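You operate a simulated robot arm through the tools that you are given. There is no shell and no other tool.

You run a simulated robot arm. Do the job below in one go: nothing can be reset, and whatever is moved stays where it is left.

JOB
Tip the flour into the hot stock, whisk out the lumps, turn the burner off and season with herbs.
Fine: keep clear of flame and hot pan; no spill; little pan, whisk and shaker go back; herbs over half of the top or more, not heaped. Set down upright: herb shaker.
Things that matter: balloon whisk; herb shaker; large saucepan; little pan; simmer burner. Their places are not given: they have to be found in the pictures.

It is judged by the outcome, as a careful person would: the job done as asked, and still so three seconds after it is handed in. It fails if anything else is knocked over, pushed out of place, dropped, spilled or broken.

ROBOT AND FRAMES
A 6-joint arm with a two-finger parallel gripper, fixed in place. Base frame: the origin is on the floor under the middle of its stand, x ahead of it, y to its left, z up. Lengths are in m, angles in rad, forces in N, time in s.
With the tool pointing down near the work surface it reaches from about 0.34 to 0.86 m from the base axis. Its first joint turns from -2.007 to 2.007 rad. Payload 3.43 kg.
Tool frame: the origin (TCP) lies between the finger pads and is the grasp point; the fingertips stand 0.034 m ahead of it; z points along the fingers, y is the line along which they close. Largest opening 0.128 m; finger width 0.024, thickness 0.012; the body of the gripper, 0.048 by 0.13 m, starts 0.096 m behind the TCP.
Orientation is that of the tool frame in the base frame, as [roll, pitch, yaw] about the fixed x, y, z axes, in that order (R = Rz(yaw) Ry(pitch) Rx(roll)). With the fingers straight down and closing along the base's y, the tool's x points along the base's -x, its y along +y and its z along -z.

CONTROLS
- The arm moves only by the tool jog_arm. Its argument "rows" is text: rows parted by semicolons, each of 7 numbers parted by spaces: the gripper command, from -1 (shut) to 1 (fully open), values between in proportion, then the shift along the base's x, y, z in m, then the turn, a rotation vector about the base's x, y, z in rad. In form: jaw dx dy dz ax ay az; .... A call has 1 to 20 rows; each row shifts and turns the commanded pose from where the row before left it. Rows are played at 5 a second. More than 0.05 m and 0.15 rad between two rows, or a gripper value outside its range, and nothing of the call is played. A pose out of reach is approached as far as the arm can. The call stops where the force on the tool passes 40 N (or 10 N more than at its start, if that is more) or the arm is blocked; 0.2 s more then pass. Each finger travels about 0.108 m/s and halts on what it meets, pressing with about 26 N; the grip force reading is that of the motor and also rises with nothing between the fingers. The clock runs only during rows and for 0.2 s after the last one: add rows that do not move to give the fingers time. The reply holds the time, the measured pose of the TCP, the force on the tool along the base axes, the opening and the grip force, in the units named above and with some noise, with the torque about the TCP (base axes, N m) and any sound that the robot's microphone picked up.
- Cameras (640 x 400 px; columns grow to the right, rows downward): "scene" is fixed at [0.0507, -0.5024, 1.7451]; the picture's right is [0.67, -0.74, 0.00], its down [-0.42, -0.38, -0.83] and it looks along [0.62, 0.55, -0.56] (base axes); focal length 307 px, centre (320, 200). "wrist" rides on the gripper at [0.076, -0.011, -0.16] in the tool frame; the picture's right is [0.15, 0.99, 0.00], its down [-0.88, 0.13, -0.46] and it looks along [-0.45, 0.07, 0.89] (tool axes); focal length 234 px, centre (320, 200).
- snapshot(camera): a new picture of that camera. No time passes.
- move_column(by): moves the trunk up (or, below 0, down) by that many m; the arm rides with it, the base frame stays. It gives what a move gives, with no picture.
- measure_at(camera, pixels): for up to 12 pixels [column, row] of the newest picture of that camera ("zoom" is the newest enlarged one), the place [x, y, z] in the base frame of the surface seen there, good to about 0.002 m. No time passes.
- enlarge(camera, box): a new picture of the part [left, top, right, bottom] of that camera's present view, enlarged. No time passes.
- sign_off(): hands the job in; it is judged then, once.

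Leave the gripper open and the arm clear of the work at the hand-in unless told otherwise.

The tools are called after "Request:" by a JSON object that holds its "fn" and its "kwargs". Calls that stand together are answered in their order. jog_arm: Moves the arm, as the interface text tells. Its arguments: {"type":"object","properties":{"rows":{"type":"string"}},"required":["rows"]} The other tools are called the same way: move_column (by) moves the trunk up or down; snapshot (camera) takes a picture; measure_at (camera, pixels) gives the place of the surface under pixels of a picture; enlarge (camera, box) takes an enlarged picture of a part of a camera's view; sign_off () hands the job in.

At the start:

```text
time_s: 0.0
position: [0.4302, 0.1027, 1.5651]
orientation: [-3.139, 0.004, 3.141]
ft_force: [-0.5, 0.3, 0.9]
wrist_torque: [0.02, -0.01, -0.03]
width: 0.1281
gripper_force: 0.1
trunk travel left (down, up): [-0.704, 0.086]
```

scene: 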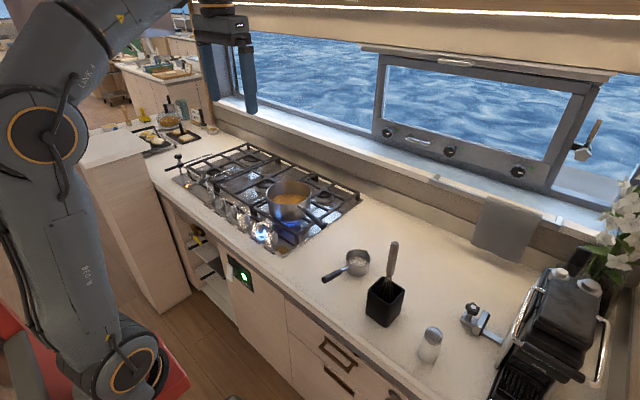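
wrist: 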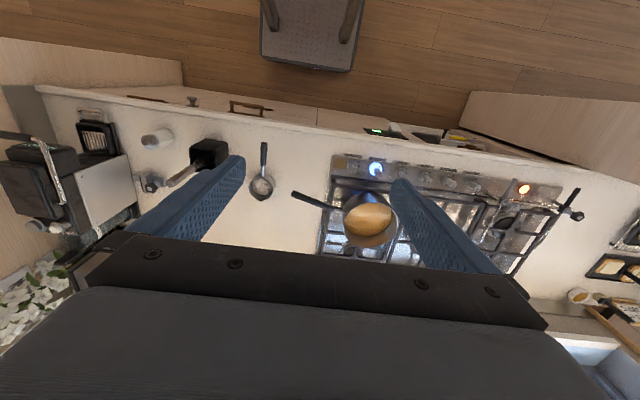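

I see the hob with the saucepan at about (290,198), the little pan with flour at (357,262), the whisk in a black holder at (386,300), and the shaker at (430,345). I will look closer at these areas first.

Request:
{"fn": "enlarge", "kwargs": {"camera": "scene", "box": [160, 130, 380, 268]}}

Request:
{"fn": "enlarge", "kwargs": {"camera": "scene", "box": [300, 230, 480, 370]}}

Request:
{"fn": "enlarge", "kwargs": {"camera": "wrist", "box": [120, 100, 440, 280]}}

```text
2.90 times, centred on (270, 199) of scene
```

zoom: 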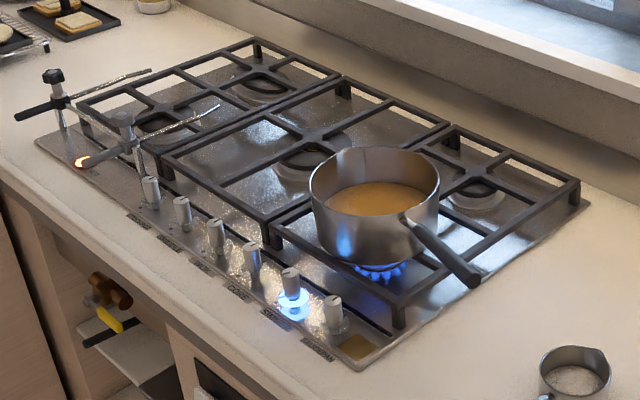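

```text
2.86 times, centred on (390, 300) of scene
```

zoom: 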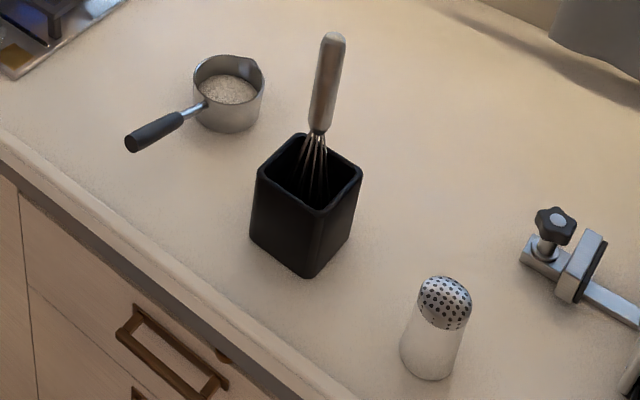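

```text
2.00 times, centred on (280, 190) of wrist
```

zoom: 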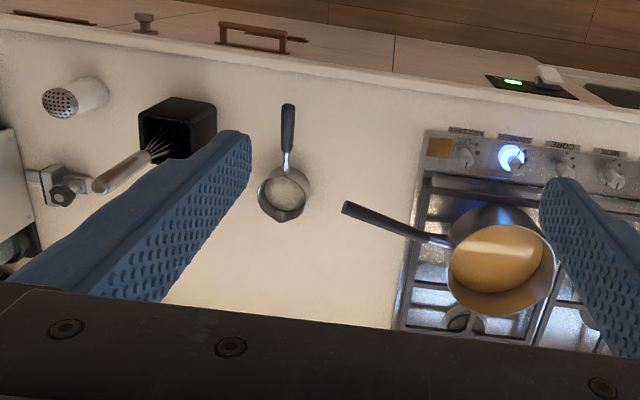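

The lit knob with a blue ring sits at about (265,233) in the scene. I'll zoom further into the knob row and labels, and into each object.

Request:
{"fn": "enlarge", "kwargs": {"camera": "scene", "box": [205, 190, 300, 260]}}

Request:
{"fn": "enlarge", "kwargs": {"camera": "wrist", "box": [320, 150, 420, 212]}}

Request:
{"fn": "enlarge", "kwargs": {"camera": "wrist", "box": [400, 130, 600, 255]}}

```text
5.71 times, centred on (252, 225) of scene
```

zoom: 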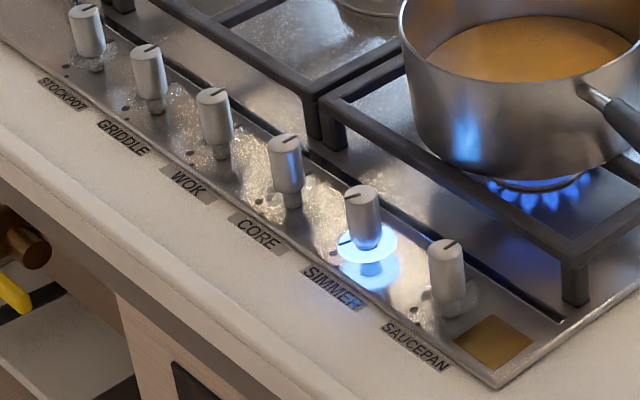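

```text
6.40 times, centred on (370, 181) of wrist
```

zoom: 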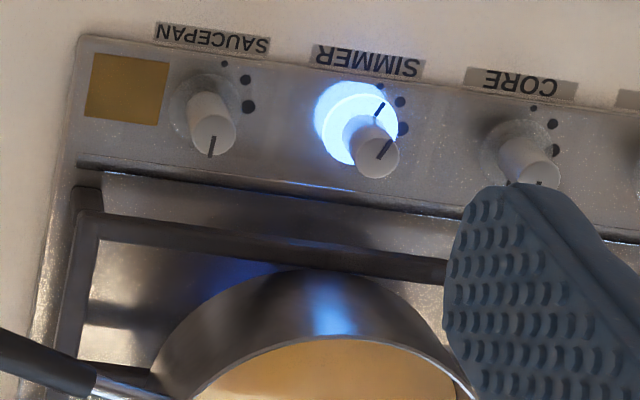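

```text
3.20 times, centred on (500, 192) of wrist
```

zoom: 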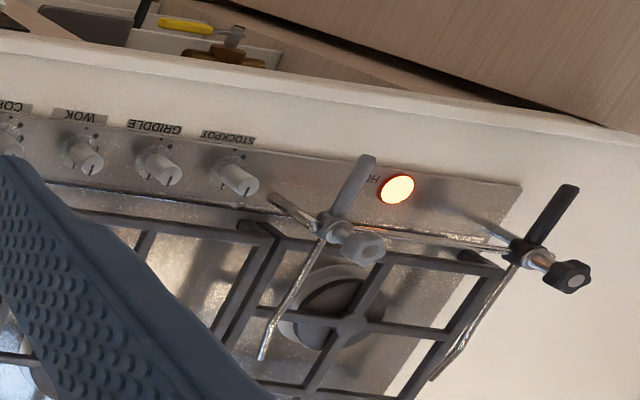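

SIMMER is the lit knob; its pointer is turned away from the direction that all the off knobs point (+x). Now I measure positions: the pan, stock, little pan, holder, whisk, shaker and knob.

Request:
{"fn": "measure_at", "kwargs": {"camera": "scene", "pixels": [[266, 199], [313, 199], [290, 181], [290, 199], [302, 207], [322, 224], [268, 215], [264, 225], [265, 240], [280, 238], [355, 200], [240, 150]]}}

Request:
{"fn": "measure_at", "kwargs": {"camera": "scene", "pixels": [[357, 256], [353, 262], [340, 272], [324, 279], [348, 255], [369, 255], [366, 272], [395, 243], [390, 265], [386, 275], [372, 290], [401, 292]]}}

Request:
{"fn": "measure_at", "kwargs": {"camera": "scene", "pixels": [[387, 306], [386, 325], [430, 331], [435, 330], [431, 345], [429, 361], [420, 300], [340, 300], [370, 240], [430, 240], [480, 320], [471, 308]]}}

```text
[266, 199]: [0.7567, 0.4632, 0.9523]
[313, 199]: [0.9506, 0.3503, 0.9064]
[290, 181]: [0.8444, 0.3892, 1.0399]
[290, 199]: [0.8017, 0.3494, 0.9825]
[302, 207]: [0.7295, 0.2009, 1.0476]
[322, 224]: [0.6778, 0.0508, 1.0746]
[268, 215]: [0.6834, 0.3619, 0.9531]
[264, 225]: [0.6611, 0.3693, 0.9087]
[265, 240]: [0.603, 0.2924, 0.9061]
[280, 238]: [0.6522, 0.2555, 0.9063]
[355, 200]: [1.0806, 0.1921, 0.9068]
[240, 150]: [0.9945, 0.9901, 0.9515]
```

```text
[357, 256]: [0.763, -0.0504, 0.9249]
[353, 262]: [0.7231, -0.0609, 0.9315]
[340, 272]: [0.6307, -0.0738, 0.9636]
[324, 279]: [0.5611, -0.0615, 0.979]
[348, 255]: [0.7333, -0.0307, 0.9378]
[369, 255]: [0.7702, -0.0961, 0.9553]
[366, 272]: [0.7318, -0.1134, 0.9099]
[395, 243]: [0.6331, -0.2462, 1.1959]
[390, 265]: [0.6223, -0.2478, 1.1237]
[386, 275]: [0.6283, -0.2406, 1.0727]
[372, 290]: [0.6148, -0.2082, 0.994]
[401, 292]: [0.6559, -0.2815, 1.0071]
```

```text
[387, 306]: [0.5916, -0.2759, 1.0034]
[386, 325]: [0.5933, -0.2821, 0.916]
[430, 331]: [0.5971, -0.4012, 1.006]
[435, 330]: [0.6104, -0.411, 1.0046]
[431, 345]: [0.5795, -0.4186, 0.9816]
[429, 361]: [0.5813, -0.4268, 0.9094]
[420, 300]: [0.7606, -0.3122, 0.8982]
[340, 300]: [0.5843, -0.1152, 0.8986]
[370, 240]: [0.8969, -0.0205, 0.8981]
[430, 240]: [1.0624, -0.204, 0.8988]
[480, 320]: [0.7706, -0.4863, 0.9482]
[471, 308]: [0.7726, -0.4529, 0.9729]
```

Counter is at z≈0.898, hob plate 0.906, grate top 0.952. Now I take zooms for precise geometry, starting with the saucepan.

Request:
{"fn": "enlarge", "kwargs": {"camera": "scene", "box": [245, 165, 345, 235]}}

```text
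5.71 times, centred on (295, 200) of scene
```

zoom: 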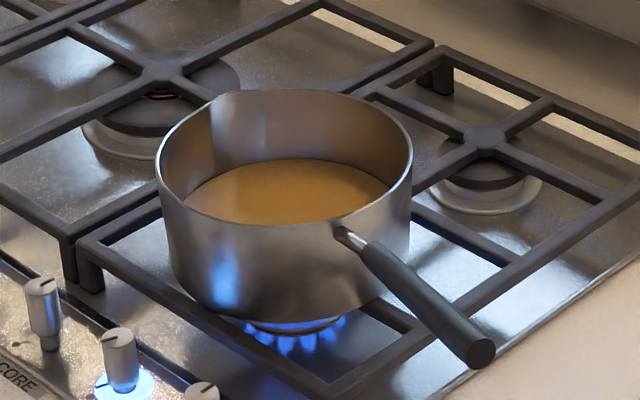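

Request:
{"fn": "measure_at", "kwargs": {"camera": "zoom", "pixels": [[159, 185], [410, 165], [283, 92], [290, 224], [200, 112], [380, 110], [190, 215], [385, 200], [290, 165], [240, 215], [350, 210], [300, 195]]}}

Request:
{"fn": "measure_at", "kwargs": {"camera": "zoom", "pixels": [[345, 232], [370, 247], [420, 300], [470, 345], [483, 352], [290, 335], [295, 322], [120, 340], [200, 390], [330, 380], [100, 245], [220, 310]]}}

```text
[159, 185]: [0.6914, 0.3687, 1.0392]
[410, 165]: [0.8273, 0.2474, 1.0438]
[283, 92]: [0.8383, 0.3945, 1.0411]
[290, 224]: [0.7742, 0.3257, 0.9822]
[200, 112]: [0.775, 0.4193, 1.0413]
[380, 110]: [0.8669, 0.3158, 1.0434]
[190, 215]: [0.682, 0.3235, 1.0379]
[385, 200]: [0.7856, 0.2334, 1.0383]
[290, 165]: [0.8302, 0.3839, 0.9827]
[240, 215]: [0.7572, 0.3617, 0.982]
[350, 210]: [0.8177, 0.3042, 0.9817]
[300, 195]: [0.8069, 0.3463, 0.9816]
```

```text
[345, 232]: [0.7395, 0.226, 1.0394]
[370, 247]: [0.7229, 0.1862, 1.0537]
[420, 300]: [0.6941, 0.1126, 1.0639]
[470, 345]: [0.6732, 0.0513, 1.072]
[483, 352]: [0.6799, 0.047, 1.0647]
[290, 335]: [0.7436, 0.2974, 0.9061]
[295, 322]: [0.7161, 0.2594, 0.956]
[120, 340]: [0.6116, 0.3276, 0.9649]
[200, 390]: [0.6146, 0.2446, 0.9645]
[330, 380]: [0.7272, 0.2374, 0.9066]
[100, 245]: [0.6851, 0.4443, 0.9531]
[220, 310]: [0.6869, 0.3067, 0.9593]
```

Saucepan: centre about (0.774, 0.326), rim radius ≈0.093 at z≈1.042, stock at 0.982. Now the little pan in detail.

Request:
{"fn": "enlarge", "kwargs": {"camera": "scene", "box": [315, 240, 379, 288]}}

```text
8.33 times, centred on (347, 264) of scene
```

zoom: 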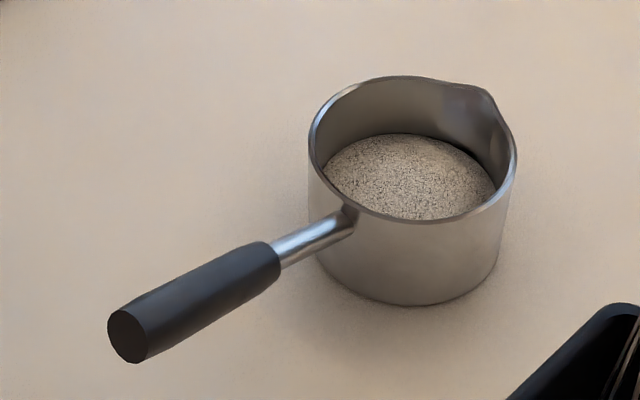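

Request:
{"fn": "measure_at", "kwargs": {"camera": "zoom", "pixels": [[311, 140], [513, 160], [400, 77], [420, 221], [345, 95], [497, 105], [350, 205], [480, 210], [400, 180], [450, 160], [350, 170], [470, 88]]}}

Request:
{"fn": "measure_at", "kwargs": {"camera": "zoom", "pixels": [[345, 225], [320, 235], [295, 247], [270, 250], [200, 290], [140, 310], [128, 335], [420, 295], [260, 270], [180, 335], [110, 330], [150, 355]]}}

```text
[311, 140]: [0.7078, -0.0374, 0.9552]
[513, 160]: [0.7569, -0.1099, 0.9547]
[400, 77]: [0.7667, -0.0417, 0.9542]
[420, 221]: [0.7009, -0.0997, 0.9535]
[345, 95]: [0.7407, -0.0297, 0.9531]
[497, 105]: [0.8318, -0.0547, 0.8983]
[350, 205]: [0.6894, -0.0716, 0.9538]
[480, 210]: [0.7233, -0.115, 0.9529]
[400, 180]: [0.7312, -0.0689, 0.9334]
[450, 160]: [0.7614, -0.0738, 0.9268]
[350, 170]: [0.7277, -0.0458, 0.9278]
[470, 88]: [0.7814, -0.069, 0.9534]
```

```text
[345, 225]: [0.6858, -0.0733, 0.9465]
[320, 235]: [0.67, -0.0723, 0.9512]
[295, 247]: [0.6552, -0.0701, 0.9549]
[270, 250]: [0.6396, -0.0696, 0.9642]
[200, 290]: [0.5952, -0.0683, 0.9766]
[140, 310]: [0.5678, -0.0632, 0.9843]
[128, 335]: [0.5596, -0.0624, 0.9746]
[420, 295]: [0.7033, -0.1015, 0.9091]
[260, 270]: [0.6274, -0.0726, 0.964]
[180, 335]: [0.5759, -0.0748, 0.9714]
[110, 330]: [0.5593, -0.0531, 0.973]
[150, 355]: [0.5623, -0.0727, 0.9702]
```

Little pan: centre ≈(0.733,-0.073), rim z 0.954, r≈0.044, spout on +x, handle toward -x rising to z≈0.975 at x=0.56. Next: whisk/holder and shaker.

Request:
{"fn": "enlarge", "kwargs": {"camera": "scene", "box": [350, 236, 430, 332]}}

```text
4.17 times, centred on (390, 284) of scene
```

zoom: 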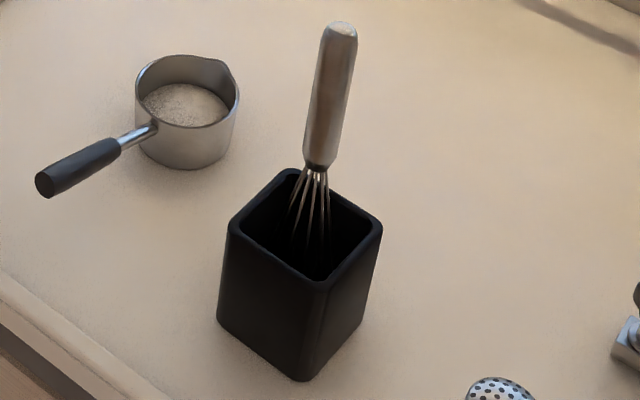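

Request:
{"fn": "measure_at", "kwargs": {"camera": "zoom", "pixels": [[341, 28], [338, 50], [331, 90], [325, 125], [319, 158], [318, 180], [322, 220], [232, 228], [320, 288], [380, 226], [291, 171], [300, 375]]}}

Request:
{"fn": "measure_at", "kwargs": {"camera": "zoom", "pixels": [[322, 45], [355, 45], [308, 140], [341, 140], [306, 160], [332, 165], [240, 225], [318, 278], [373, 228], [292, 180], [20, 300], [100, 370]]}}

Request:
{"fn": "enlarge", "kwargs": {"camera": "scene", "box": [405, 315, 457, 371]}}

```text
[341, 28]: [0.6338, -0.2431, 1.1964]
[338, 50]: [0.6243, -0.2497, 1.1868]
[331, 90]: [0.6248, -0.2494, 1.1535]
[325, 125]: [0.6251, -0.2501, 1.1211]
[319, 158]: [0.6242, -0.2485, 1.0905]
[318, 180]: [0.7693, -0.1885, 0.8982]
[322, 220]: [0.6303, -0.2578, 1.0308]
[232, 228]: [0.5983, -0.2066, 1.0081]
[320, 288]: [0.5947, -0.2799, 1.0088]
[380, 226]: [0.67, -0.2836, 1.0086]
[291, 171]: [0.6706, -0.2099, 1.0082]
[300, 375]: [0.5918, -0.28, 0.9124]
```

```text
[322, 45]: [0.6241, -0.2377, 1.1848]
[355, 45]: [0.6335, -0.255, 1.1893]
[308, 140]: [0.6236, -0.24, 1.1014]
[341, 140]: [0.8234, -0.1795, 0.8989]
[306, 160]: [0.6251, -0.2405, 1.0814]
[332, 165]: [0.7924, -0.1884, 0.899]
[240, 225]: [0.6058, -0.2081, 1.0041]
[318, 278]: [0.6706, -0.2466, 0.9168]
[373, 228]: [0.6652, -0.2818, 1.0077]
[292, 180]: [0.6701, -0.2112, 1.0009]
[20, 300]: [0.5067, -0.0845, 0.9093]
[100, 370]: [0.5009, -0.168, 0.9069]
```

```text
7.14 times, centred on (431, 343) of scene
```

zoom: 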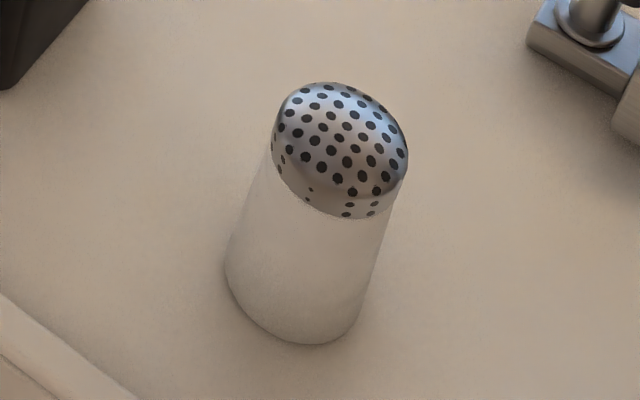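

Whisk stands vertical at about (0.632,-0.245), handle z 1.085–1.196, in the holder centre. Now measure the shaker and the counter front.

Request:
{"fn": "measure_at", "kwargs": {"camera": "zoom", "pixels": [[340, 125], [335, 84], [280, 110], [405, 155], [310, 205], [340, 215], [240, 260], [300, 270], [360, 300], [310, 335], [270, 230], [370, 240]]}}

Request:
{"fn": "measure_at", "kwargs": {"camera": "scene", "pixels": [[235, 262], [300, 288], [380, 340], [245, 275], [340, 380], [400, 390], [160, 190], [130, 160], [600, 260], [520, 240], [350, 150], [450, 190]]}}

```text
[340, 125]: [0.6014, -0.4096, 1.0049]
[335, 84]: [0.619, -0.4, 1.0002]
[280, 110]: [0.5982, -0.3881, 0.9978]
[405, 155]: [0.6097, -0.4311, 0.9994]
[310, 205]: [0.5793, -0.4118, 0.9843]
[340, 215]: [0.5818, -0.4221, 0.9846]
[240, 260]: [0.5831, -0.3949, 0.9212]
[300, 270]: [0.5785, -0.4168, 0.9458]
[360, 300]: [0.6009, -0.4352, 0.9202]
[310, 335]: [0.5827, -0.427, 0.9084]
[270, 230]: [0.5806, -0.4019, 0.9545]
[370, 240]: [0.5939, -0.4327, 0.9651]
```

```text
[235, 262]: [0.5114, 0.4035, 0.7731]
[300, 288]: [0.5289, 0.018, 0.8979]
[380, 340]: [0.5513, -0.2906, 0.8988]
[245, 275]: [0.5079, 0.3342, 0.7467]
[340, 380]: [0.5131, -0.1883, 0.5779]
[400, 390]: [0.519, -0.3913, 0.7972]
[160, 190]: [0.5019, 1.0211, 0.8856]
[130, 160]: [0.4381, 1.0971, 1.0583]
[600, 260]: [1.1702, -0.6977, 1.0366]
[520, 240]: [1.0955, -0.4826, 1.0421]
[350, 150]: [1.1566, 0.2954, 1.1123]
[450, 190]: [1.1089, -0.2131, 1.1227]
```

Shaker centre ≈(0.602,-0.411), r≈0.024, top 1.006. Counter front edge at x≈0.50. The arm is high, so I lower the trunk by 0.35 m; the TCP will be about 1.215, clear of everything at (0.43,0.10).

Request:
{"fn": "move_column", "kwargs": {"by": -0.35}}

Request:
{"fn": "snapshot", "kwargs": {"camera": "scene"}}

Request:
{"fn": "snapshot", "kwargs": {"camera": "wrist"}}

```text
time_s: 3.4
position: [0.43, 0.1029, 1.2157]
orientation: [-3.139, 0.001, 3.139]
ft_force: [-0.6, 0.6, -0.8]
wrist_torque: [0.03, 0.03, 0.01]
width: 0.1278
gripper_force: 0.0
trunk travel left (down, up): [-0.354, 0.436]
```

```text
taken
```

scene: 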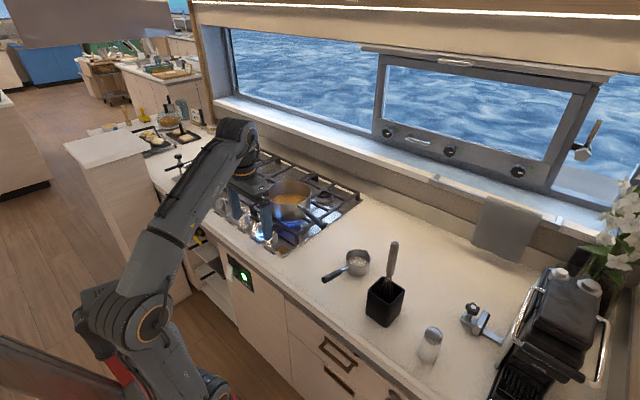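

```text
taken
```

wrist: 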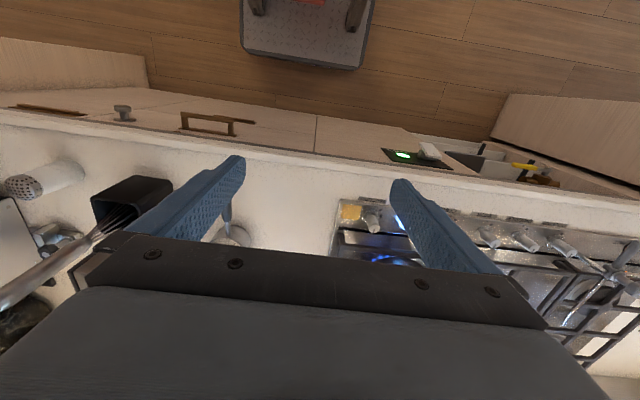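

Let me measure the arm's joints to know its shape and heights before moving.

Request:
{"fn": "measure_at", "kwargs": {"camera": "scene", "pixels": [[130, 320], [155, 325], [215, 390], [180, 380], [165, 270], [200, 200], [240, 135], [258, 150], [240, 185], [245, 210], [270, 225], [90, 310]]}}

```text
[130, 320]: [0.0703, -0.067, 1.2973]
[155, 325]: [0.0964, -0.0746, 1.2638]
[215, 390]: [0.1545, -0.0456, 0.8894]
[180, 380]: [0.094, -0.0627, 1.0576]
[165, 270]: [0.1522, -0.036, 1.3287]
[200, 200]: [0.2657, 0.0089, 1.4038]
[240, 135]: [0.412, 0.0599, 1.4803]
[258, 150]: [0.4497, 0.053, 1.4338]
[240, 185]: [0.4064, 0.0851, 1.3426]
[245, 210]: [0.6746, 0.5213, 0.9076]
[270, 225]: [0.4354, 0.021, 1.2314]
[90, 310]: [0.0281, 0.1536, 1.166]
```

The shoulder is now around z≈0.86, with the elbow above. I raise the trunk 0.15 m for a good working height, then test tilting the tool forward by 45° while moving over the counter edge toward the little pan's handle.

Request:
{"fn": "move_column", "kwargs": {"by": 0.15}}

Request:
{"fn": "jog_arm", "kwargs": {"rows": "0 0.01 -0.03 -0.01 0 -0.131 0; 0 0.01 -0.03 -0.01 0 -0.131 0; 0 0.01 -0.03 -0.01 0 -0.131 0; 0 0.01 -0.03 -0.01 0 -0.131 0; 0 0.01 -0.03 -0.01 0 -0.131 0; 0 0.01 -0.016 -0.01 0 -0.130 0; 0 0 0 0 0 0 -0.058; 0 0 0 0 0 0 0"}}

Request:
{"fn": "snapshot", "kwargs": {"camera": "scene"}}

Request:
{"fn": "snapshot", "kwargs": {"camera": "wrist"}}

```text
time_s: 5.2
position: [0.4297, 0.1016, 1.3654]
orientation: [-3.141, 0.0, 3.14]
ft_force: [-0.8, 0.2, 0.4]
wrist_torque: [0.02, 0.0, 0.02]
width: 0.1279
gripper_force: 0.1
trunk travel left (down, up): [-0.504, 0.286]
```

```text
time_s: 7.0
position: [0.567, -0.0722, 1.3327]
orientation: [3.141, 0.784, 3.083]
ft_force: [0.0, 0.2, 0.4]
wrist_torque: [-0.01, -0.03, 0.0]
width: 0.0641
gripper_force: 0.1
out of reach, approached as far as the arm can: row 3, 4, 5, 6
trunk travel left (down, up): [-0.504, 0.286]
```

```text
taken
```

scene: 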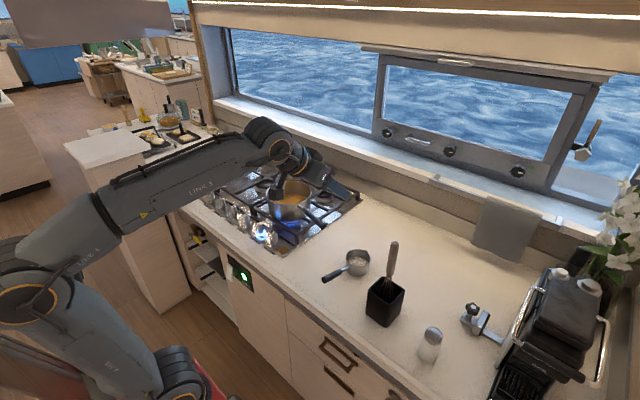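

```text
taken
```

wrist: 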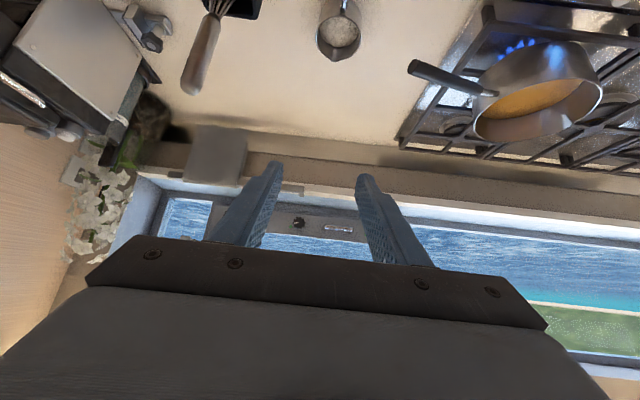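

The tilt works, but x below about 0.567 was too close to the base (inner limit). The little pan's handle is at x≈0.60, so I approach it vertically. First a small test move to see where the commanded pose stands.

Request:
{"fn": "jog_arm", "kwargs": {"rows": "0 0.03 0 -0.03 0 0 0; 0 0 0 0 0 0 0"}}

```text
time_s: 7.6
position: [0.5969, -0.0715, 1.302]
orientation: [3.14, 0.787, 3.081]
ft_force: [0.2, 0.2, 0.3]
wrist_torque: [0.02, -0.04, 0.01]
width: 0.0638
gripper_force: 0.1
trunk travel left (down, up): [-0.504, 0.286]
```

The commanded pose restarts from the measured one. Now I descend above the handle to z≈1.06 and check with both cameras.

Request:
{"fn": "jog_arm", "kwargs": {"rows": "0 0.005 0.002 -0.04 0 0 0; 0 0 0.002 -0.04 0 0 0; 0 0 0.002 -0.04 0 0 0; 0 0 0 -0.04 0 0 0; 0 0 0 -0.04 0 0 0; 0 0 0 -0.04 0 0 0; 0 0 0 0 0 0 0"}}

Request:
{"fn": "snapshot", "kwargs": {"camera": "scene"}}

Request:
{"fn": "snapshot", "kwargs": {"camera": "wrist"}}

```text
time_s: 9.2
position: [0.6001, -0.0663, 1.064]
orientation: [-3.141, 0.789, 3.082]
ft_force: [-0.2, 0.4, 0.0]
wrist_torque: [0.01, -0.01, 0.02]
width: 0.0637
gripper_force: 0.0
trunk travel left (down, up): [-0.504, 0.286]
```

```text
taken
```

scene: 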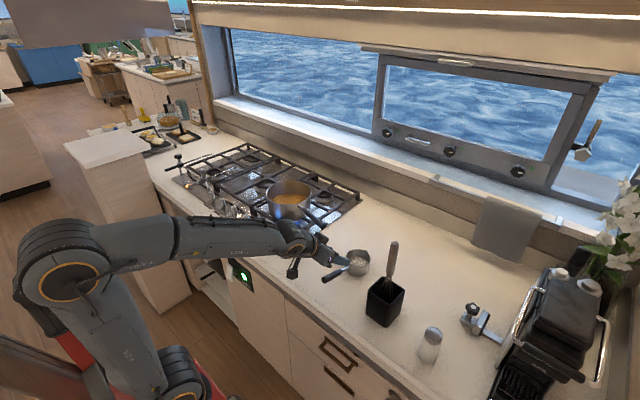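

```text
taken
```

wrist: 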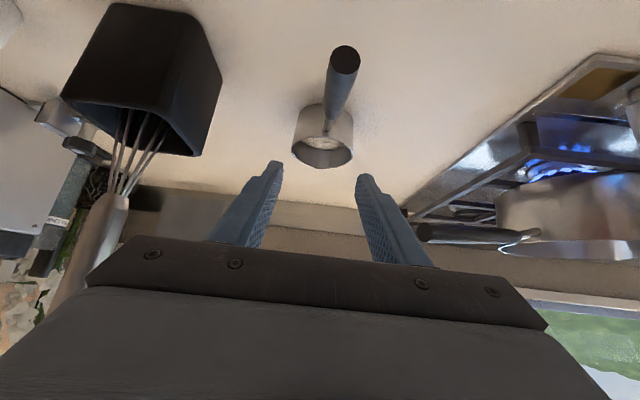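

The fingers straddle the handle line. I descend to the handle axis (z≈0.966) and close.

Request:
{"fn": "jog_arm", "kwargs": {"rows": "0 0 0.0005 -0.04 0 0 0; 0 0 0 -0.035 0 0 0; 0 0 0 -0.023 0 0 0; 0 0 0 0 0 0 0"}}

Request:
{"fn": "enlarge", "kwargs": {"camera": "scene", "box": [270, 220, 400, 310]}}

Request:
{"fn": "snapshot", "kwargs": {"camera": "wrist"}}

```text
time_s: 10.2
position: [0.6015, -0.0664, 0.9706]
orientation: [3.14, 0.788, 3.082]
ft_force: [0.3, 0.6, -0.6]
wrist_torque: [0.01, 0.02, 0.04]
width: 0.0637
gripper_force: 0.0
out of reach, approached as far as the arm can: row 3
trunk travel left (down, up): [-0.504, 0.286]
```

```text
4.44 times, centred on (335, 265) of scene
```

zoom: 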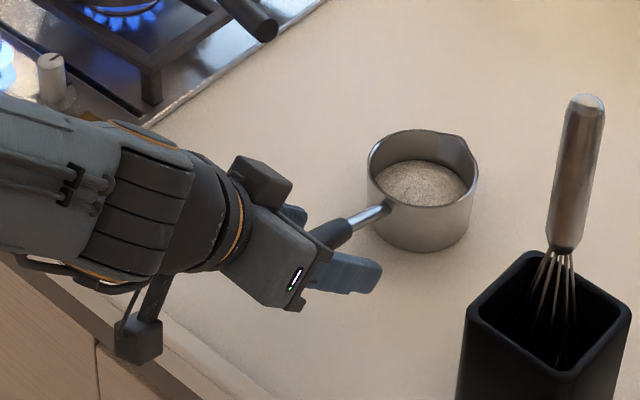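

```text
taken
```

wrist: 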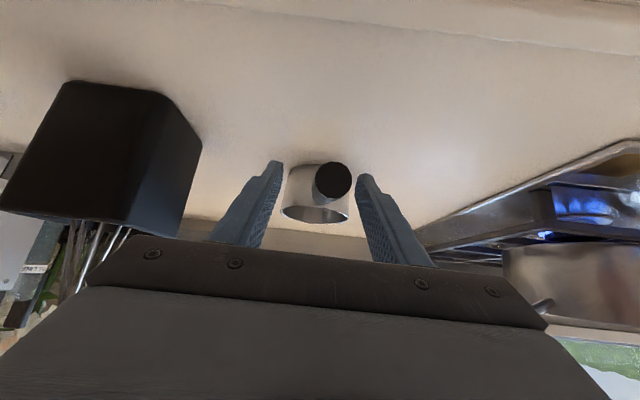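

The handle lies between the fingers, TCP at z=0.9706 (slightly above the axis; good enough). I nudge +1.5 mm in y to centre, and close gradually.

Request:
{"fn": "jog_arm", "kwargs": {"rows": "-0.3 0 0.0015 0 0 0 0; -0.5 0 0 0 0 0 0; -0.6 0 0 0 0 0 0; -0.65 0 0 0 0 0 0; -0.7 0 0 0 0 0 0; -1 0 0 0 0 0 0; -1 0 0 0 0 0 0; -1 0 0 0 0 0 0"}}

Request:
{"fn": "enlarge", "kwargs": {"camera": "scene", "box": [270, 220, 400, 310]}}

```text
time_s: 12.0
position: [0.6004, -0.0651, 0.9705]
orientation: [-3.14, 0.786, 3.082]
ft_force: [-0.6, -0.7, 0.0]
wrist_torque: [-0.02, 0.06, -0.07]
width: 0.0238
gripper_force: 26.0
trunk travel left (down, up): [-0.504, 0.286]
```

```text
4.44 times, centred on (335, 265) of scene
```

zoom: 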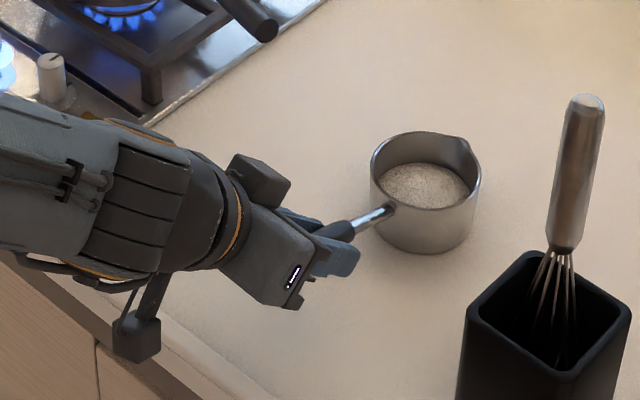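

Gripped at width 0.0238 with 26 N. The return pose is TCP (0.600,-0.065,0.9705). Now a slow lift of 4 cm and a check.

Request:
{"fn": "jog_arm", "kwargs": {"rows": "-1 0.002 0 0.01 0 0 0; -1 0.002 0 0.015 0 0 0; -1 0.002 0 0.015 0 0 0; -1 0 0 0 0 0 0"}}

Request:
{"fn": "enlarge", "kwargs": {"camera": "scene", "box": [270, 200, 400, 290]}}

```text
time_s: 13.0
position: [0.6094, -0.0622, 1.0121]
orientation: [-3.141, 0.786, 3.082]
ft_force: [0.4, 0.9, -1.4]
wrist_torque: [0.01, 0.25, 0.03]
width: 0.0235
gripper_force: 25.6
trunk travel left (down, up): [-0.504, 0.286]
```

```text
4.44 times, centred on (335, 245) of scene
```

zoom: 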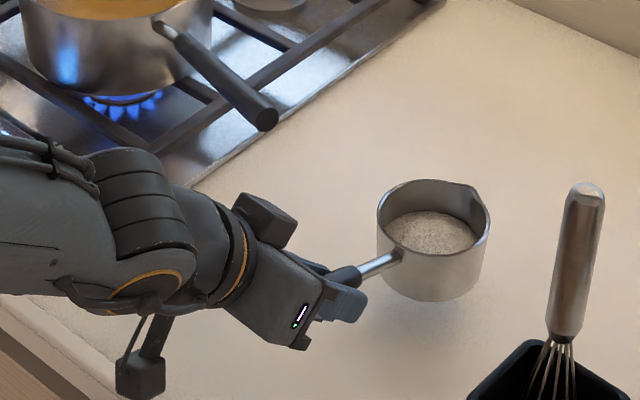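

Lifted level with the flour inside. I raise further to z≈1.22 while easing to x≈0.645.

Request:
{"fn": "jog_arm", "kwargs": {"rows": "-1 0.004 0 0.02 0 0 0; -1 0.005 0 0.03 0 0 0; -1 0.005 0 0.03 0 0 0; -1 0.005 0 0.03 0 0 0; -1 0.005 0 0.03 0 0 0; -1 0.005 0 0.03 0 0 0; -1 0.004 0 0.025 0 0 0; -1 0.002 0 0.013 0 0 0; -1 0 0 0 0 0 0"}}

Request:
{"fn": "enlarge", "kwargs": {"camera": "scene", "box": [220, 120, 400, 240]}}

```text
time_s: 15.0
position: [0.6433, -0.0625, 1.218]
orientation: [-3.141, 0.785, 3.083]
ft_force: [-0.5, 0.5, -1.6]
wrist_torque: [0.0, 0.26, 0.0]
width: 0.0235
gripper_force: 26.0
trunk travel left (down, up): [-0.504, 0.286]
```

```text
3.33 times, centred on (310, 180) of scene
```

zoom: 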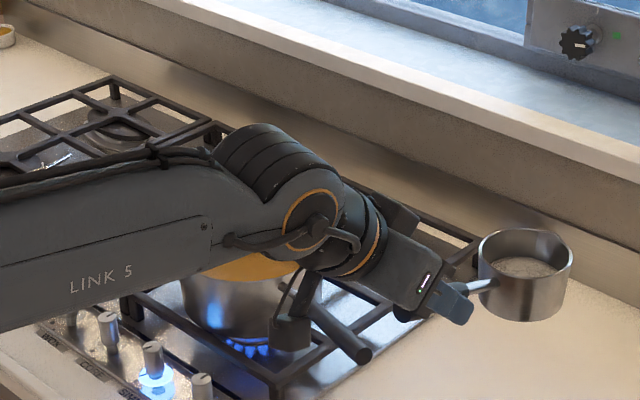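

Now I carry it in +y over the saucepan at that height (pan base ≈1.15, well above rim 1.042 and saucepan handle ≈1.08).

Request:
{"fn": "jog_arm", "kwargs": {"rows": "-1 0 0.015 0 0 0 0; -1 0 0.03 0 0 0 0; -1 0 0.03 0 0 0 0; -1 0 0.03 0 0 0 0; -1 0 0.03 0 0 0 0; -1 0 0.03 0 0 0 0; -1 0 0.03 0 0 0 0; -1 0 0.03 0 0 0 0; -1 0 0.03 0 0 0 0; -1 0 0.03 0 0 0 0; -1 0 0.03 0 0 0 0; -1 0 0.03 0 0 0 0; -1 0 0.03 0 0 0 0; -1 0 0.02 0 0 0 0; -1 0 0.0125 0 0 0 0; -1 0 0 0 0 0 0"}}

Request:
{"fn": "snapshot", "kwargs": {"camera": "scene"}}

Request:
{"fn": "snapshot", "kwargs": {"camera": "wrist"}}

```text
time_s: 18.4
position: [0.6437, 0.3432, 1.2181]
orientation: [-3.14, 0.787, 3.083]
ft_force: [-0.9, -0.4, -2.2]
wrist_torque: [0.03, 0.22, 0.0]
width: 0.0234
gripper_force: 25.7
trunk travel left (down, up): [-0.504, 0.286]
```

```text
taken
```

scene: 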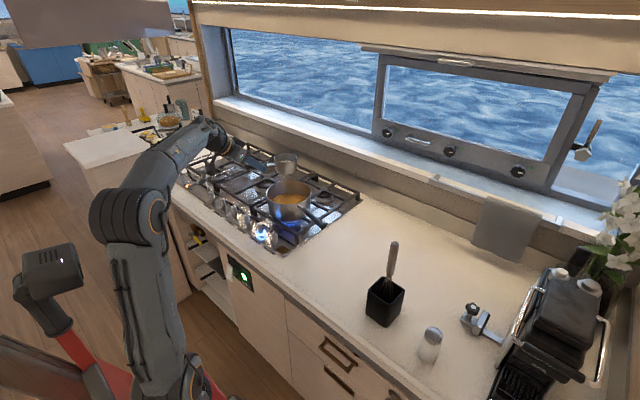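

```text
taken
```

wrist: 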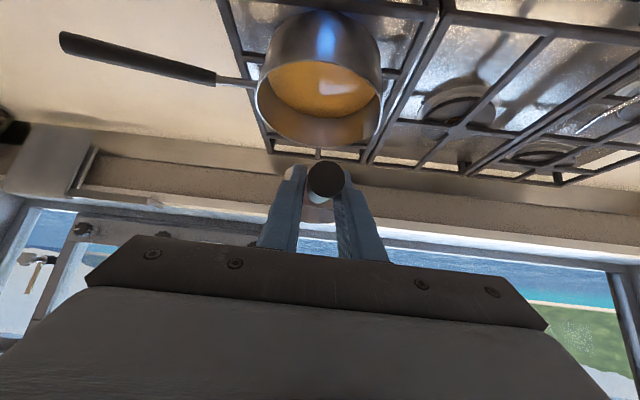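

Let me measure where the little pan is over the saucepan.

Request:
{"fn": "enlarge", "kwargs": {"camera": "scene", "box": [235, 135, 335, 235]}}

```text
4.00 times, centred on (285, 185) of scene
```

zoom: 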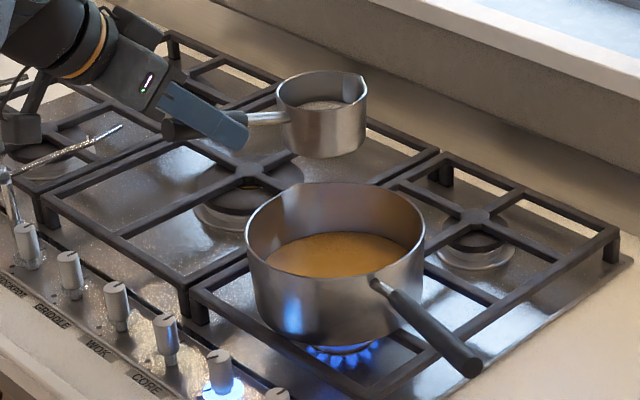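

Request:
{"fn": "measure_at", "kwargs": {"camera": "zoom", "pixels": [[278, 95], [366, 95], [320, 72], [320, 112], [320, 105], [300, 80], [355, 75], [365, 90], [290, 106], [350, 108], [320, 157], [290, 118]]}}

```text
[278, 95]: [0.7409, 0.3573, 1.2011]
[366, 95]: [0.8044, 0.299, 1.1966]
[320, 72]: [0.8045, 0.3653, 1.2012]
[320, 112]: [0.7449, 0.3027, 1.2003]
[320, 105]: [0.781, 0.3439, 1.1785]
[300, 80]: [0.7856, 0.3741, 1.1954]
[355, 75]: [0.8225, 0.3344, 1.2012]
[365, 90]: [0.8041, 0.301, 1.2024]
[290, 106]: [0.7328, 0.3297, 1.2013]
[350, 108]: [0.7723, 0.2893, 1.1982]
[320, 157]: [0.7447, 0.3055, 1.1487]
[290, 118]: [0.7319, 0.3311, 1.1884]
```

The little pan's centre is at (0.7745, 0.333), right above the saucepan. I lower to TCP z≈1.16, shift +7 mm in y, and begin rolling about the handle axis to 34° (opening toward -y), then check.

Request:
{"fn": "jog_arm", "kwargs": {"rows": "-1 0 0.003 -0.028 0 0 0; -1 0 0.004 -0.028 0 0 0; -1 0 0 0 0.1 -0.006 0; -1 0 0 0 0.12 -0.007 0; -1 0 0 0 0.12 -0.007 0; -1 0 0 0 0.12 -0.007 0; -1 0 0 0 0.12 -0.007 0; -1 0 0 0 0 0 0"}}

Request:
{"fn": "enlarge", "kwargs": {"camera": "scene", "box": [235, 135, 335, 235]}}

```text
time_s: 20.2
position: [0.6429, 0.3515, 1.1615]
orientation: [2.392, 0.632, 2.58]
ft_force: [-1.0, -0.2, -2.5]
wrist_torque: [-0.08, 0.24, -0.04]
width: 0.0236
gripper_force: 25.9
trunk travel left (down, up): [-0.504, 0.286]
```

```text
4.00 times, centred on (285, 185) of scene
```

zoom: 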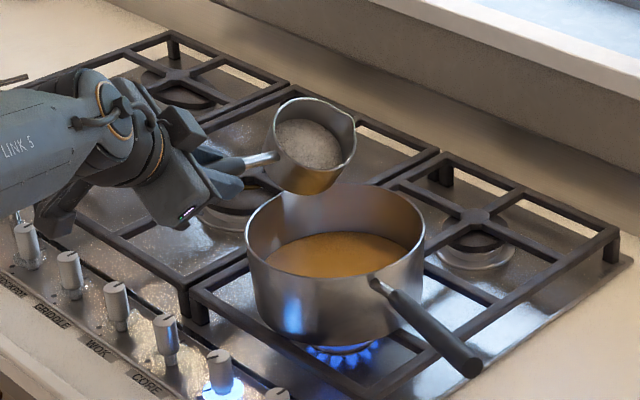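

34° of roll done with nothing spilled, and the pan is over the saucepan. I continue slowly to about 70°.

Request:
{"fn": "jog_arm", "kwargs": {"rows": "-1 0 0 0 0.08 -0.005 0; -1 0 0 0 0.08 -0.005 0; -1 0 0 0 0.08 -0.005 0; -1 0 0 0 0.08 -0.005 0; -1 0 0 0 0.06 -0.004 0; -1 0 0 0 0.06 -0.004 0; -1 0 0 0 0.06 -0.004 0; -1 0 0 0 0.06 -0.004 0; -1 0 0 0 0.06 -0.004 0; -1 0 0 0 0 0 0"}}

Request:
{"fn": "enlarge", "kwargs": {"camera": "scene", "box": [235, 135, 335, 235]}}

```text
time_s: 22.4
position: [0.6379, 0.3545, 1.1568]
orientation: [1.955, 0.336, 2.386]
ft_force: [-0.4, -0.4, -1.6]
wrist_torque: [-0.09, 0.22, 0.02]
width: 0.0237
gripper_force: 25.8
out of reach, approached as far as the arm can: row 5, 7
trunk travel left (down, up): [-0.504, 0.286]
```

```text
4.00 times, centred on (285, 185) of scene
```

zoom: 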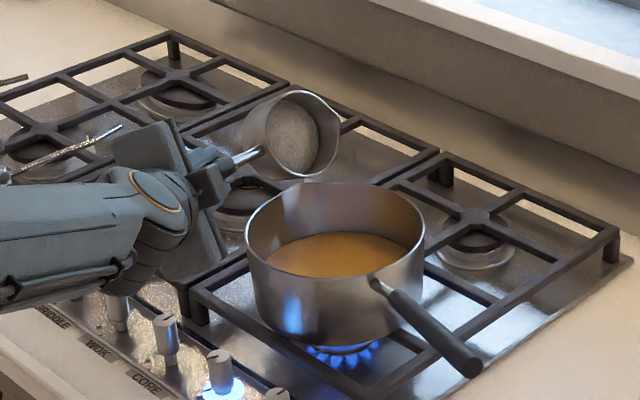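

Roll ≈61°, flour still sitting in the pan, lip estimated at y≈0.343 over the saucepan. I verify the pan's position by measuring before going on.

Request:
{"fn": "measure_at", "kwargs": {"camera": "zoom", "pixels": [[243, 120], [290, 92], [338, 130], [320, 165], [285, 178], [325, 105], [290, 140], [262, 165], [180, 160], [150, 280], [120, 200], [220, 250]]}}

Request:
{"fn": "snapshot", "kwargs": {"camera": "wrist"}}

```text
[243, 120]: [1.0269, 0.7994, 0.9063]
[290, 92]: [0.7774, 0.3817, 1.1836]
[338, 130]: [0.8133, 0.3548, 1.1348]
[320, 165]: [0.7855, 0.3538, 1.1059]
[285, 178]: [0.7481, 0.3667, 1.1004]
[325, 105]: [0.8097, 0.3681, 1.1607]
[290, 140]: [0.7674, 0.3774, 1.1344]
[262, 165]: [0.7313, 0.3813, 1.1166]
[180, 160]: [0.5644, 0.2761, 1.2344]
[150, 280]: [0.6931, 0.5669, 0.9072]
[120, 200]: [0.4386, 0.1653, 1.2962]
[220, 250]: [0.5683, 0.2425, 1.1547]
```

```text
taken
```

wrist: 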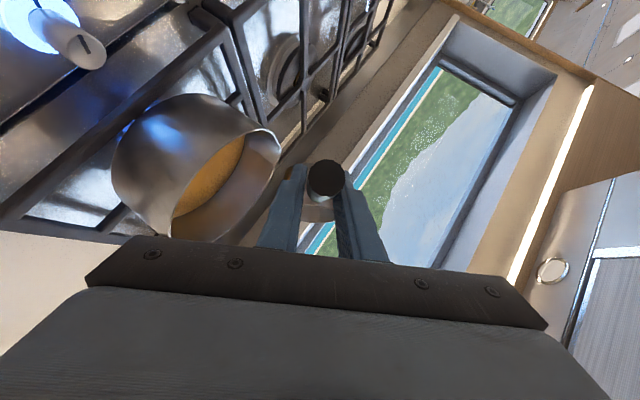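

The lip sits at y≈0.355. I shift -0.018 in y so the lip is nearer the centre, and continue rolling slowly.

Request:
{"fn": "jog_arm", "kwargs": {"rows": "-1 0.003 -0.009 0.002 0 0 0; -1 0.002 -0.009 0.002 0 0 0; -1 0 0 0 0.06 -0.004 0; -1 0 0 0 0.06 -0.004 0; -1 0 0 0 0.06 -0.004 0; -1 0 -0.002 0 0.06 -0.004 0; -1 0 -0.002 0 0.06 -0.004 0; -1 0 0 0 0 0 0"}}

Request:
{"fn": "enlarge", "kwargs": {"camera": "scene", "box": [235, 135, 335, 235]}}

```text
time_s: 24.2
position: [0.642, 0.3327, 1.1609]
orientation: [1.721, 0.137, 2.333]
ft_force: [-0.4, -0.5, -2.3]
wrist_torque: [-0.08, 0.2, 0.05]
width: 0.0235
gripper_force: 25.8
trunk travel left (down, up): [-0.504, 0.286]
```

```text
4.00 times, centred on (285, 185) of scene
```

zoom: 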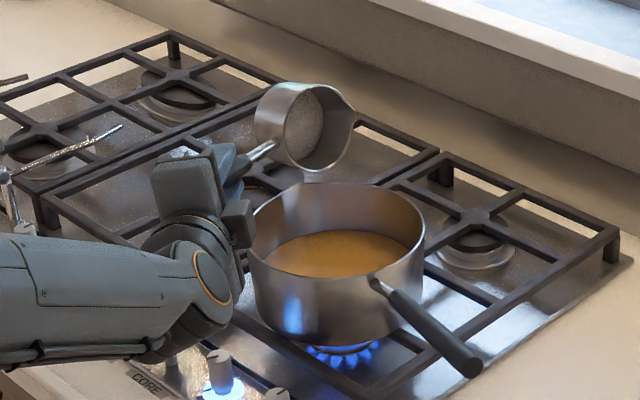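

Tilt ≈78°. I zoom in on the lip to see whether flour is flowing and where.

Request:
{"fn": "enlarge", "kwargs": {"camera": "scene", "box": [290, 145, 340, 205]}}

```text
6.67 times, centred on (315, 175) of scene
```

zoom: 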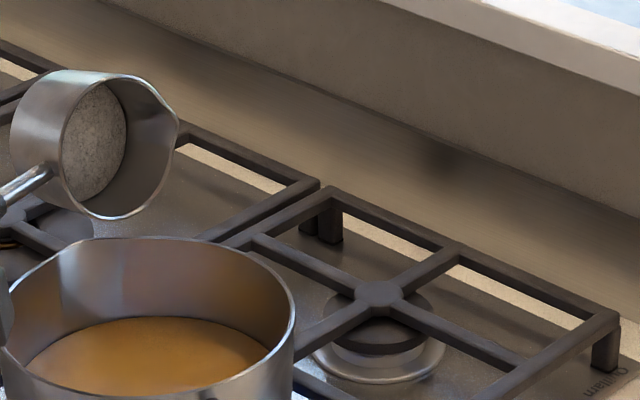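

Request:
{"fn": "enlarge", "kwargs": {"camera": "scene", "box": [290, 150, 330, 190]}}

Request:
{"fn": "measure_at", "kwargs": {"camera": "zoom", "pixels": [[320, 200]]}}

Request:
{"fn": "snapshot", "kwargs": {"camera": "wrist"}}

```text
10.00 times, centred on (310, 170) of scene
```

zoom: 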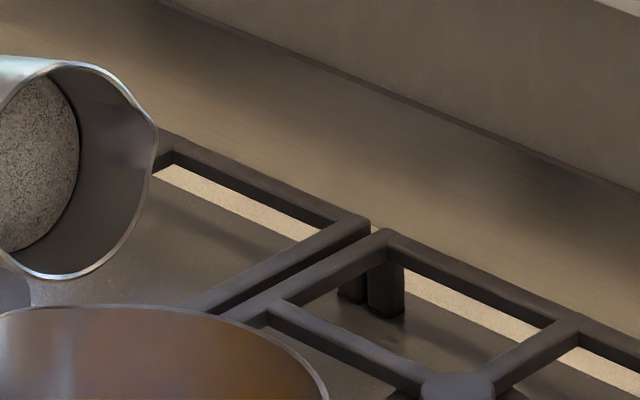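

```text
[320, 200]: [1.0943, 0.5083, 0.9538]
```

```text
taken
```

wrist: 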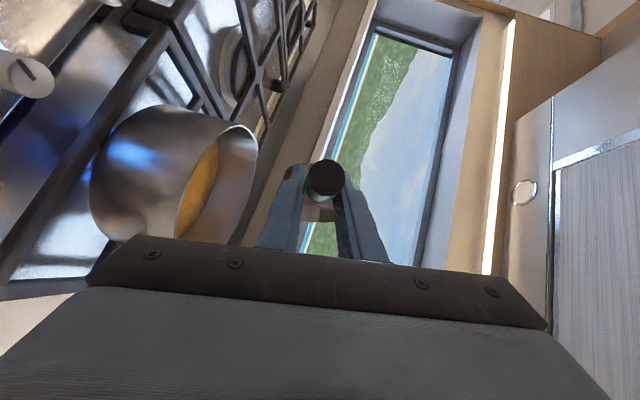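

No flour has left yet. I measure the lip to be sure it is over the saucepan before going further.

Request:
{"fn": "measure_at", "kwargs": {"camera": "zoom", "pixels": [[60, 276], [90, 265], [130, 215], [155, 130], [100, 75], [40, 272], [30, 160], [20, 270]]}}

```text
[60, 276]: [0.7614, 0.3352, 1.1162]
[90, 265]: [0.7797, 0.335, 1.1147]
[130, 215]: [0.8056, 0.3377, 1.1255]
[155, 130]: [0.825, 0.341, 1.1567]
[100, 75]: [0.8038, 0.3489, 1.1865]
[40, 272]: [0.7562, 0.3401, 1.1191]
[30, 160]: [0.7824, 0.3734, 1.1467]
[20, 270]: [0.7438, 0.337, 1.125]
```

Lip is at (0.77, 0.335, 1.115), right over the saucepan's centre. I continue rolling about 20° more, keeping the lip in place.

Request:
{"fn": "jog_arm", "kwargs": {"rows": "-1 0 -0.003 0 0.06 -0.004 0; -1 0 -0.003 0 0.06 -0.004 0; -1 0 -0.003 0 0.06 -0.004 0; -1 0 -0.003 0 0.06 -0.004 0; -1 0 -0.003 0 0.06 -0.004 0; -1 0 -0.003 0 0.06 -0.004 0; -1 0 0 0 0 0 0"}}

Request:
{"fn": "enlarge", "kwargs": {"camera": "scene", "box": [245, 145, 345, 235]}}

```text
time_s: 25.8
position: [0.6426, 0.3149, 1.1625]
orientation: [1.456, -0.109, 2.33]
ft_force: [-0.2, 0.0, -1.8]
wrist_torque: [-0.07, 0.17, 0.02]
width: 0.0234
gripper_force: 26.1
trunk travel left (down, up): [-0.504, 0.286]
```

```text
4.44 times, centred on (295, 190) of scene
```

zoom: 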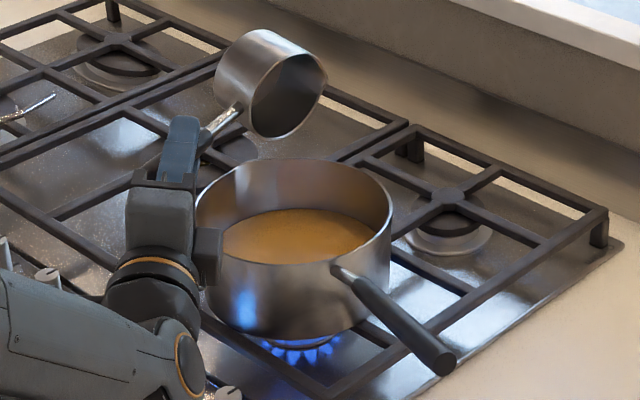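

The interior looks darker. Let me check how close the gripper/camera block is to the hot saucepan, and look into the little pan and stock.

Request:
{"fn": "measure_at", "kwargs": {"camera": "zoom", "pixels": [[208, 235], [215, 280], [205, 225], [185, 200], [190, 150], [285, 110], [290, 135], [270, 120], [300, 240], [280, 215], [160, 250], [185, 360]]}}

Request:
{"fn": "enlarge", "kwargs": {"camera": "scene", "box": [285, 145, 335, 205]}}

Request:
{"fn": "snapshot", "kwargs": {"camera": "wrist"}}

```text
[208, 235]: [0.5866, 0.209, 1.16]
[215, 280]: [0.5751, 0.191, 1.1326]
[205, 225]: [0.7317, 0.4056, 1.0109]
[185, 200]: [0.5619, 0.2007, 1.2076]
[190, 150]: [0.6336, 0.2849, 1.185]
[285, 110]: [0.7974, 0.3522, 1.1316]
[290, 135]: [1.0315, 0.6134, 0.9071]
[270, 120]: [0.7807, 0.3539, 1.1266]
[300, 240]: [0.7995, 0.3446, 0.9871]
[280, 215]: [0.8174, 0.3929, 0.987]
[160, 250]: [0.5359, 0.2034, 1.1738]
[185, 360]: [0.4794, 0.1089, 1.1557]
```

```text
6.67 times, centred on (310, 175) of scene
```

zoom: 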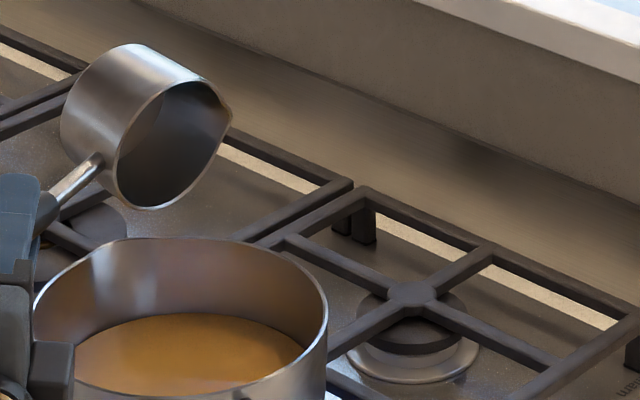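

```text
taken
```

wrist: 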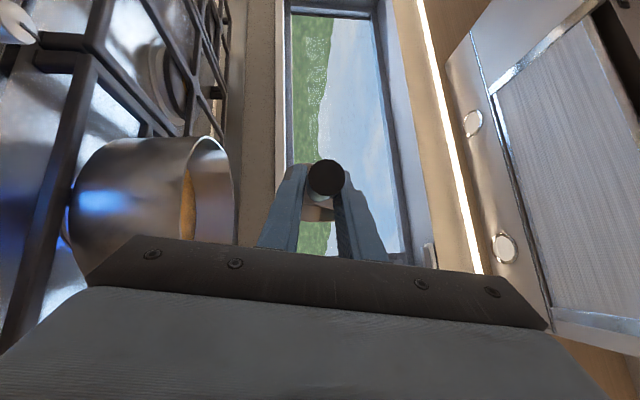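

The stock level has risen (0.982→0.987) and the little pan looks empty. I tip a bit further (to ≈112°) to let any remainder fall, wait, and check.

Request:
{"fn": "jog_arm", "kwargs": {"rows": "-1 0 -0.001 0.002 0.08 -0.005 0; -1 0 -0.001 0.002 0.08 -0.005 0; -1 0 -0.001 0 0.08 -0.005 0; -1 0 0 0 0 0 0; -1 0 0 0 0 0 0; -1 0 0 0 0 0 0; -1 0 0 0 0 0 0"}}

Request:
{"fn": "enlarge", "kwargs": {"camera": "scene", "box": [245, 135, 345, 235]}}

```text
time_s: 27.4
position: [0.6433, 0.3106, 1.1654]
orientation: [1.275, -0.268, 2.362]
ft_force: [-0.1, 0.2, -1.3]
wrist_torque: [-0.03, 0.17, 0.0]
width: 0.0234
gripper_force: 25.9
trunk travel left (down, up): [-0.504, 0.286]
```

```text
4.00 times, centred on (295, 185) of scene
```

zoom: 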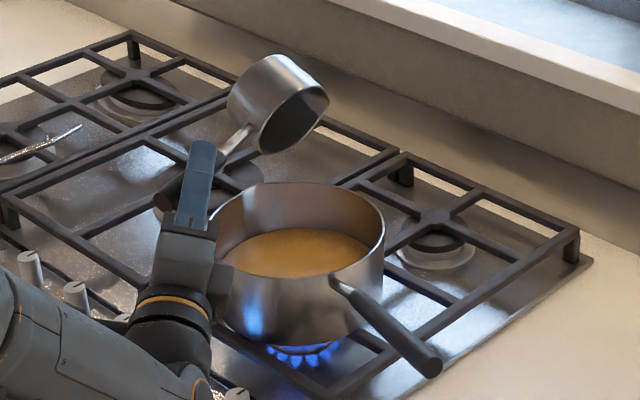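

Empty. I roll back level (-1.967 rad about the handle axis) while rising slightly.

Request:
{"fn": "jog_arm", "kwargs": {"rows": "-1 0 0.001 0.003 -0.1 0.006 0; -1 0 0.001 0.003 -0.13 0.008 0; -1 0 0.001 0.003 -0.13 0.008 0; -1 0 0.001 0.003 -0.13 0.008 0; -1 0 0.001 0.003 -0.13 0.008 0; -1 0 0.001 0.003 -0.13 0.008 0; -1 0 0.001 0.003 -0.13 0.008 0; -1 0 0.001 0.003 -0.13 0.008 0; -1 0 0.001 0.003 -0.13 0.008 0; -1 0 0.001 0.003 -0.13 0.008 0; -1 0 0.001 0.003 -0.13 0.008 0; -1 0 0.001 0.003 -0.13 0.008 0; -1 0 0.001 0.003 -0.13 0.008 0; -1 0 0.001 0.003 -0.13 0.008 0; -1 0 0.001 0.003 -0.13 0.008 0; -1 0 0 0.005 -0.047 0.003 0; -1 0 0 0 0 0 0"}}

Request:
{"fn": "snapshot", "kwargs": {"camera": "scene"}}

Request:
{"fn": "snapshot", "kwargs": {"camera": "wrist"}}

```text
time_s: 31.0
position: [0.6444, 0.3261, 1.2157]
orientation: [-3.137, 0.758, 3.084]
ft_force: [-0.7, 0.4, -1.8]
wrist_torque: [-0.02, 0.14, 0.02]
width: 0.0232
gripper_force: 26.1
trunk travel left (down, up): [-0.504, 0.286]
```

```text
taken
```

scene: 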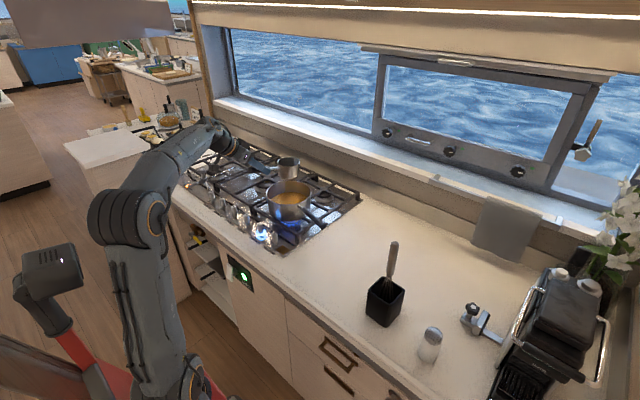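

```text
taken
```

wrist: 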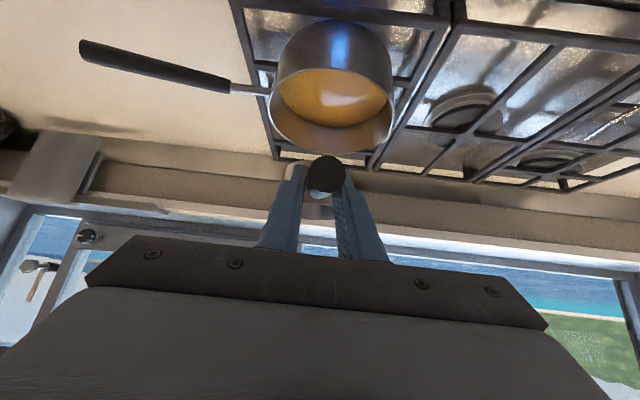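

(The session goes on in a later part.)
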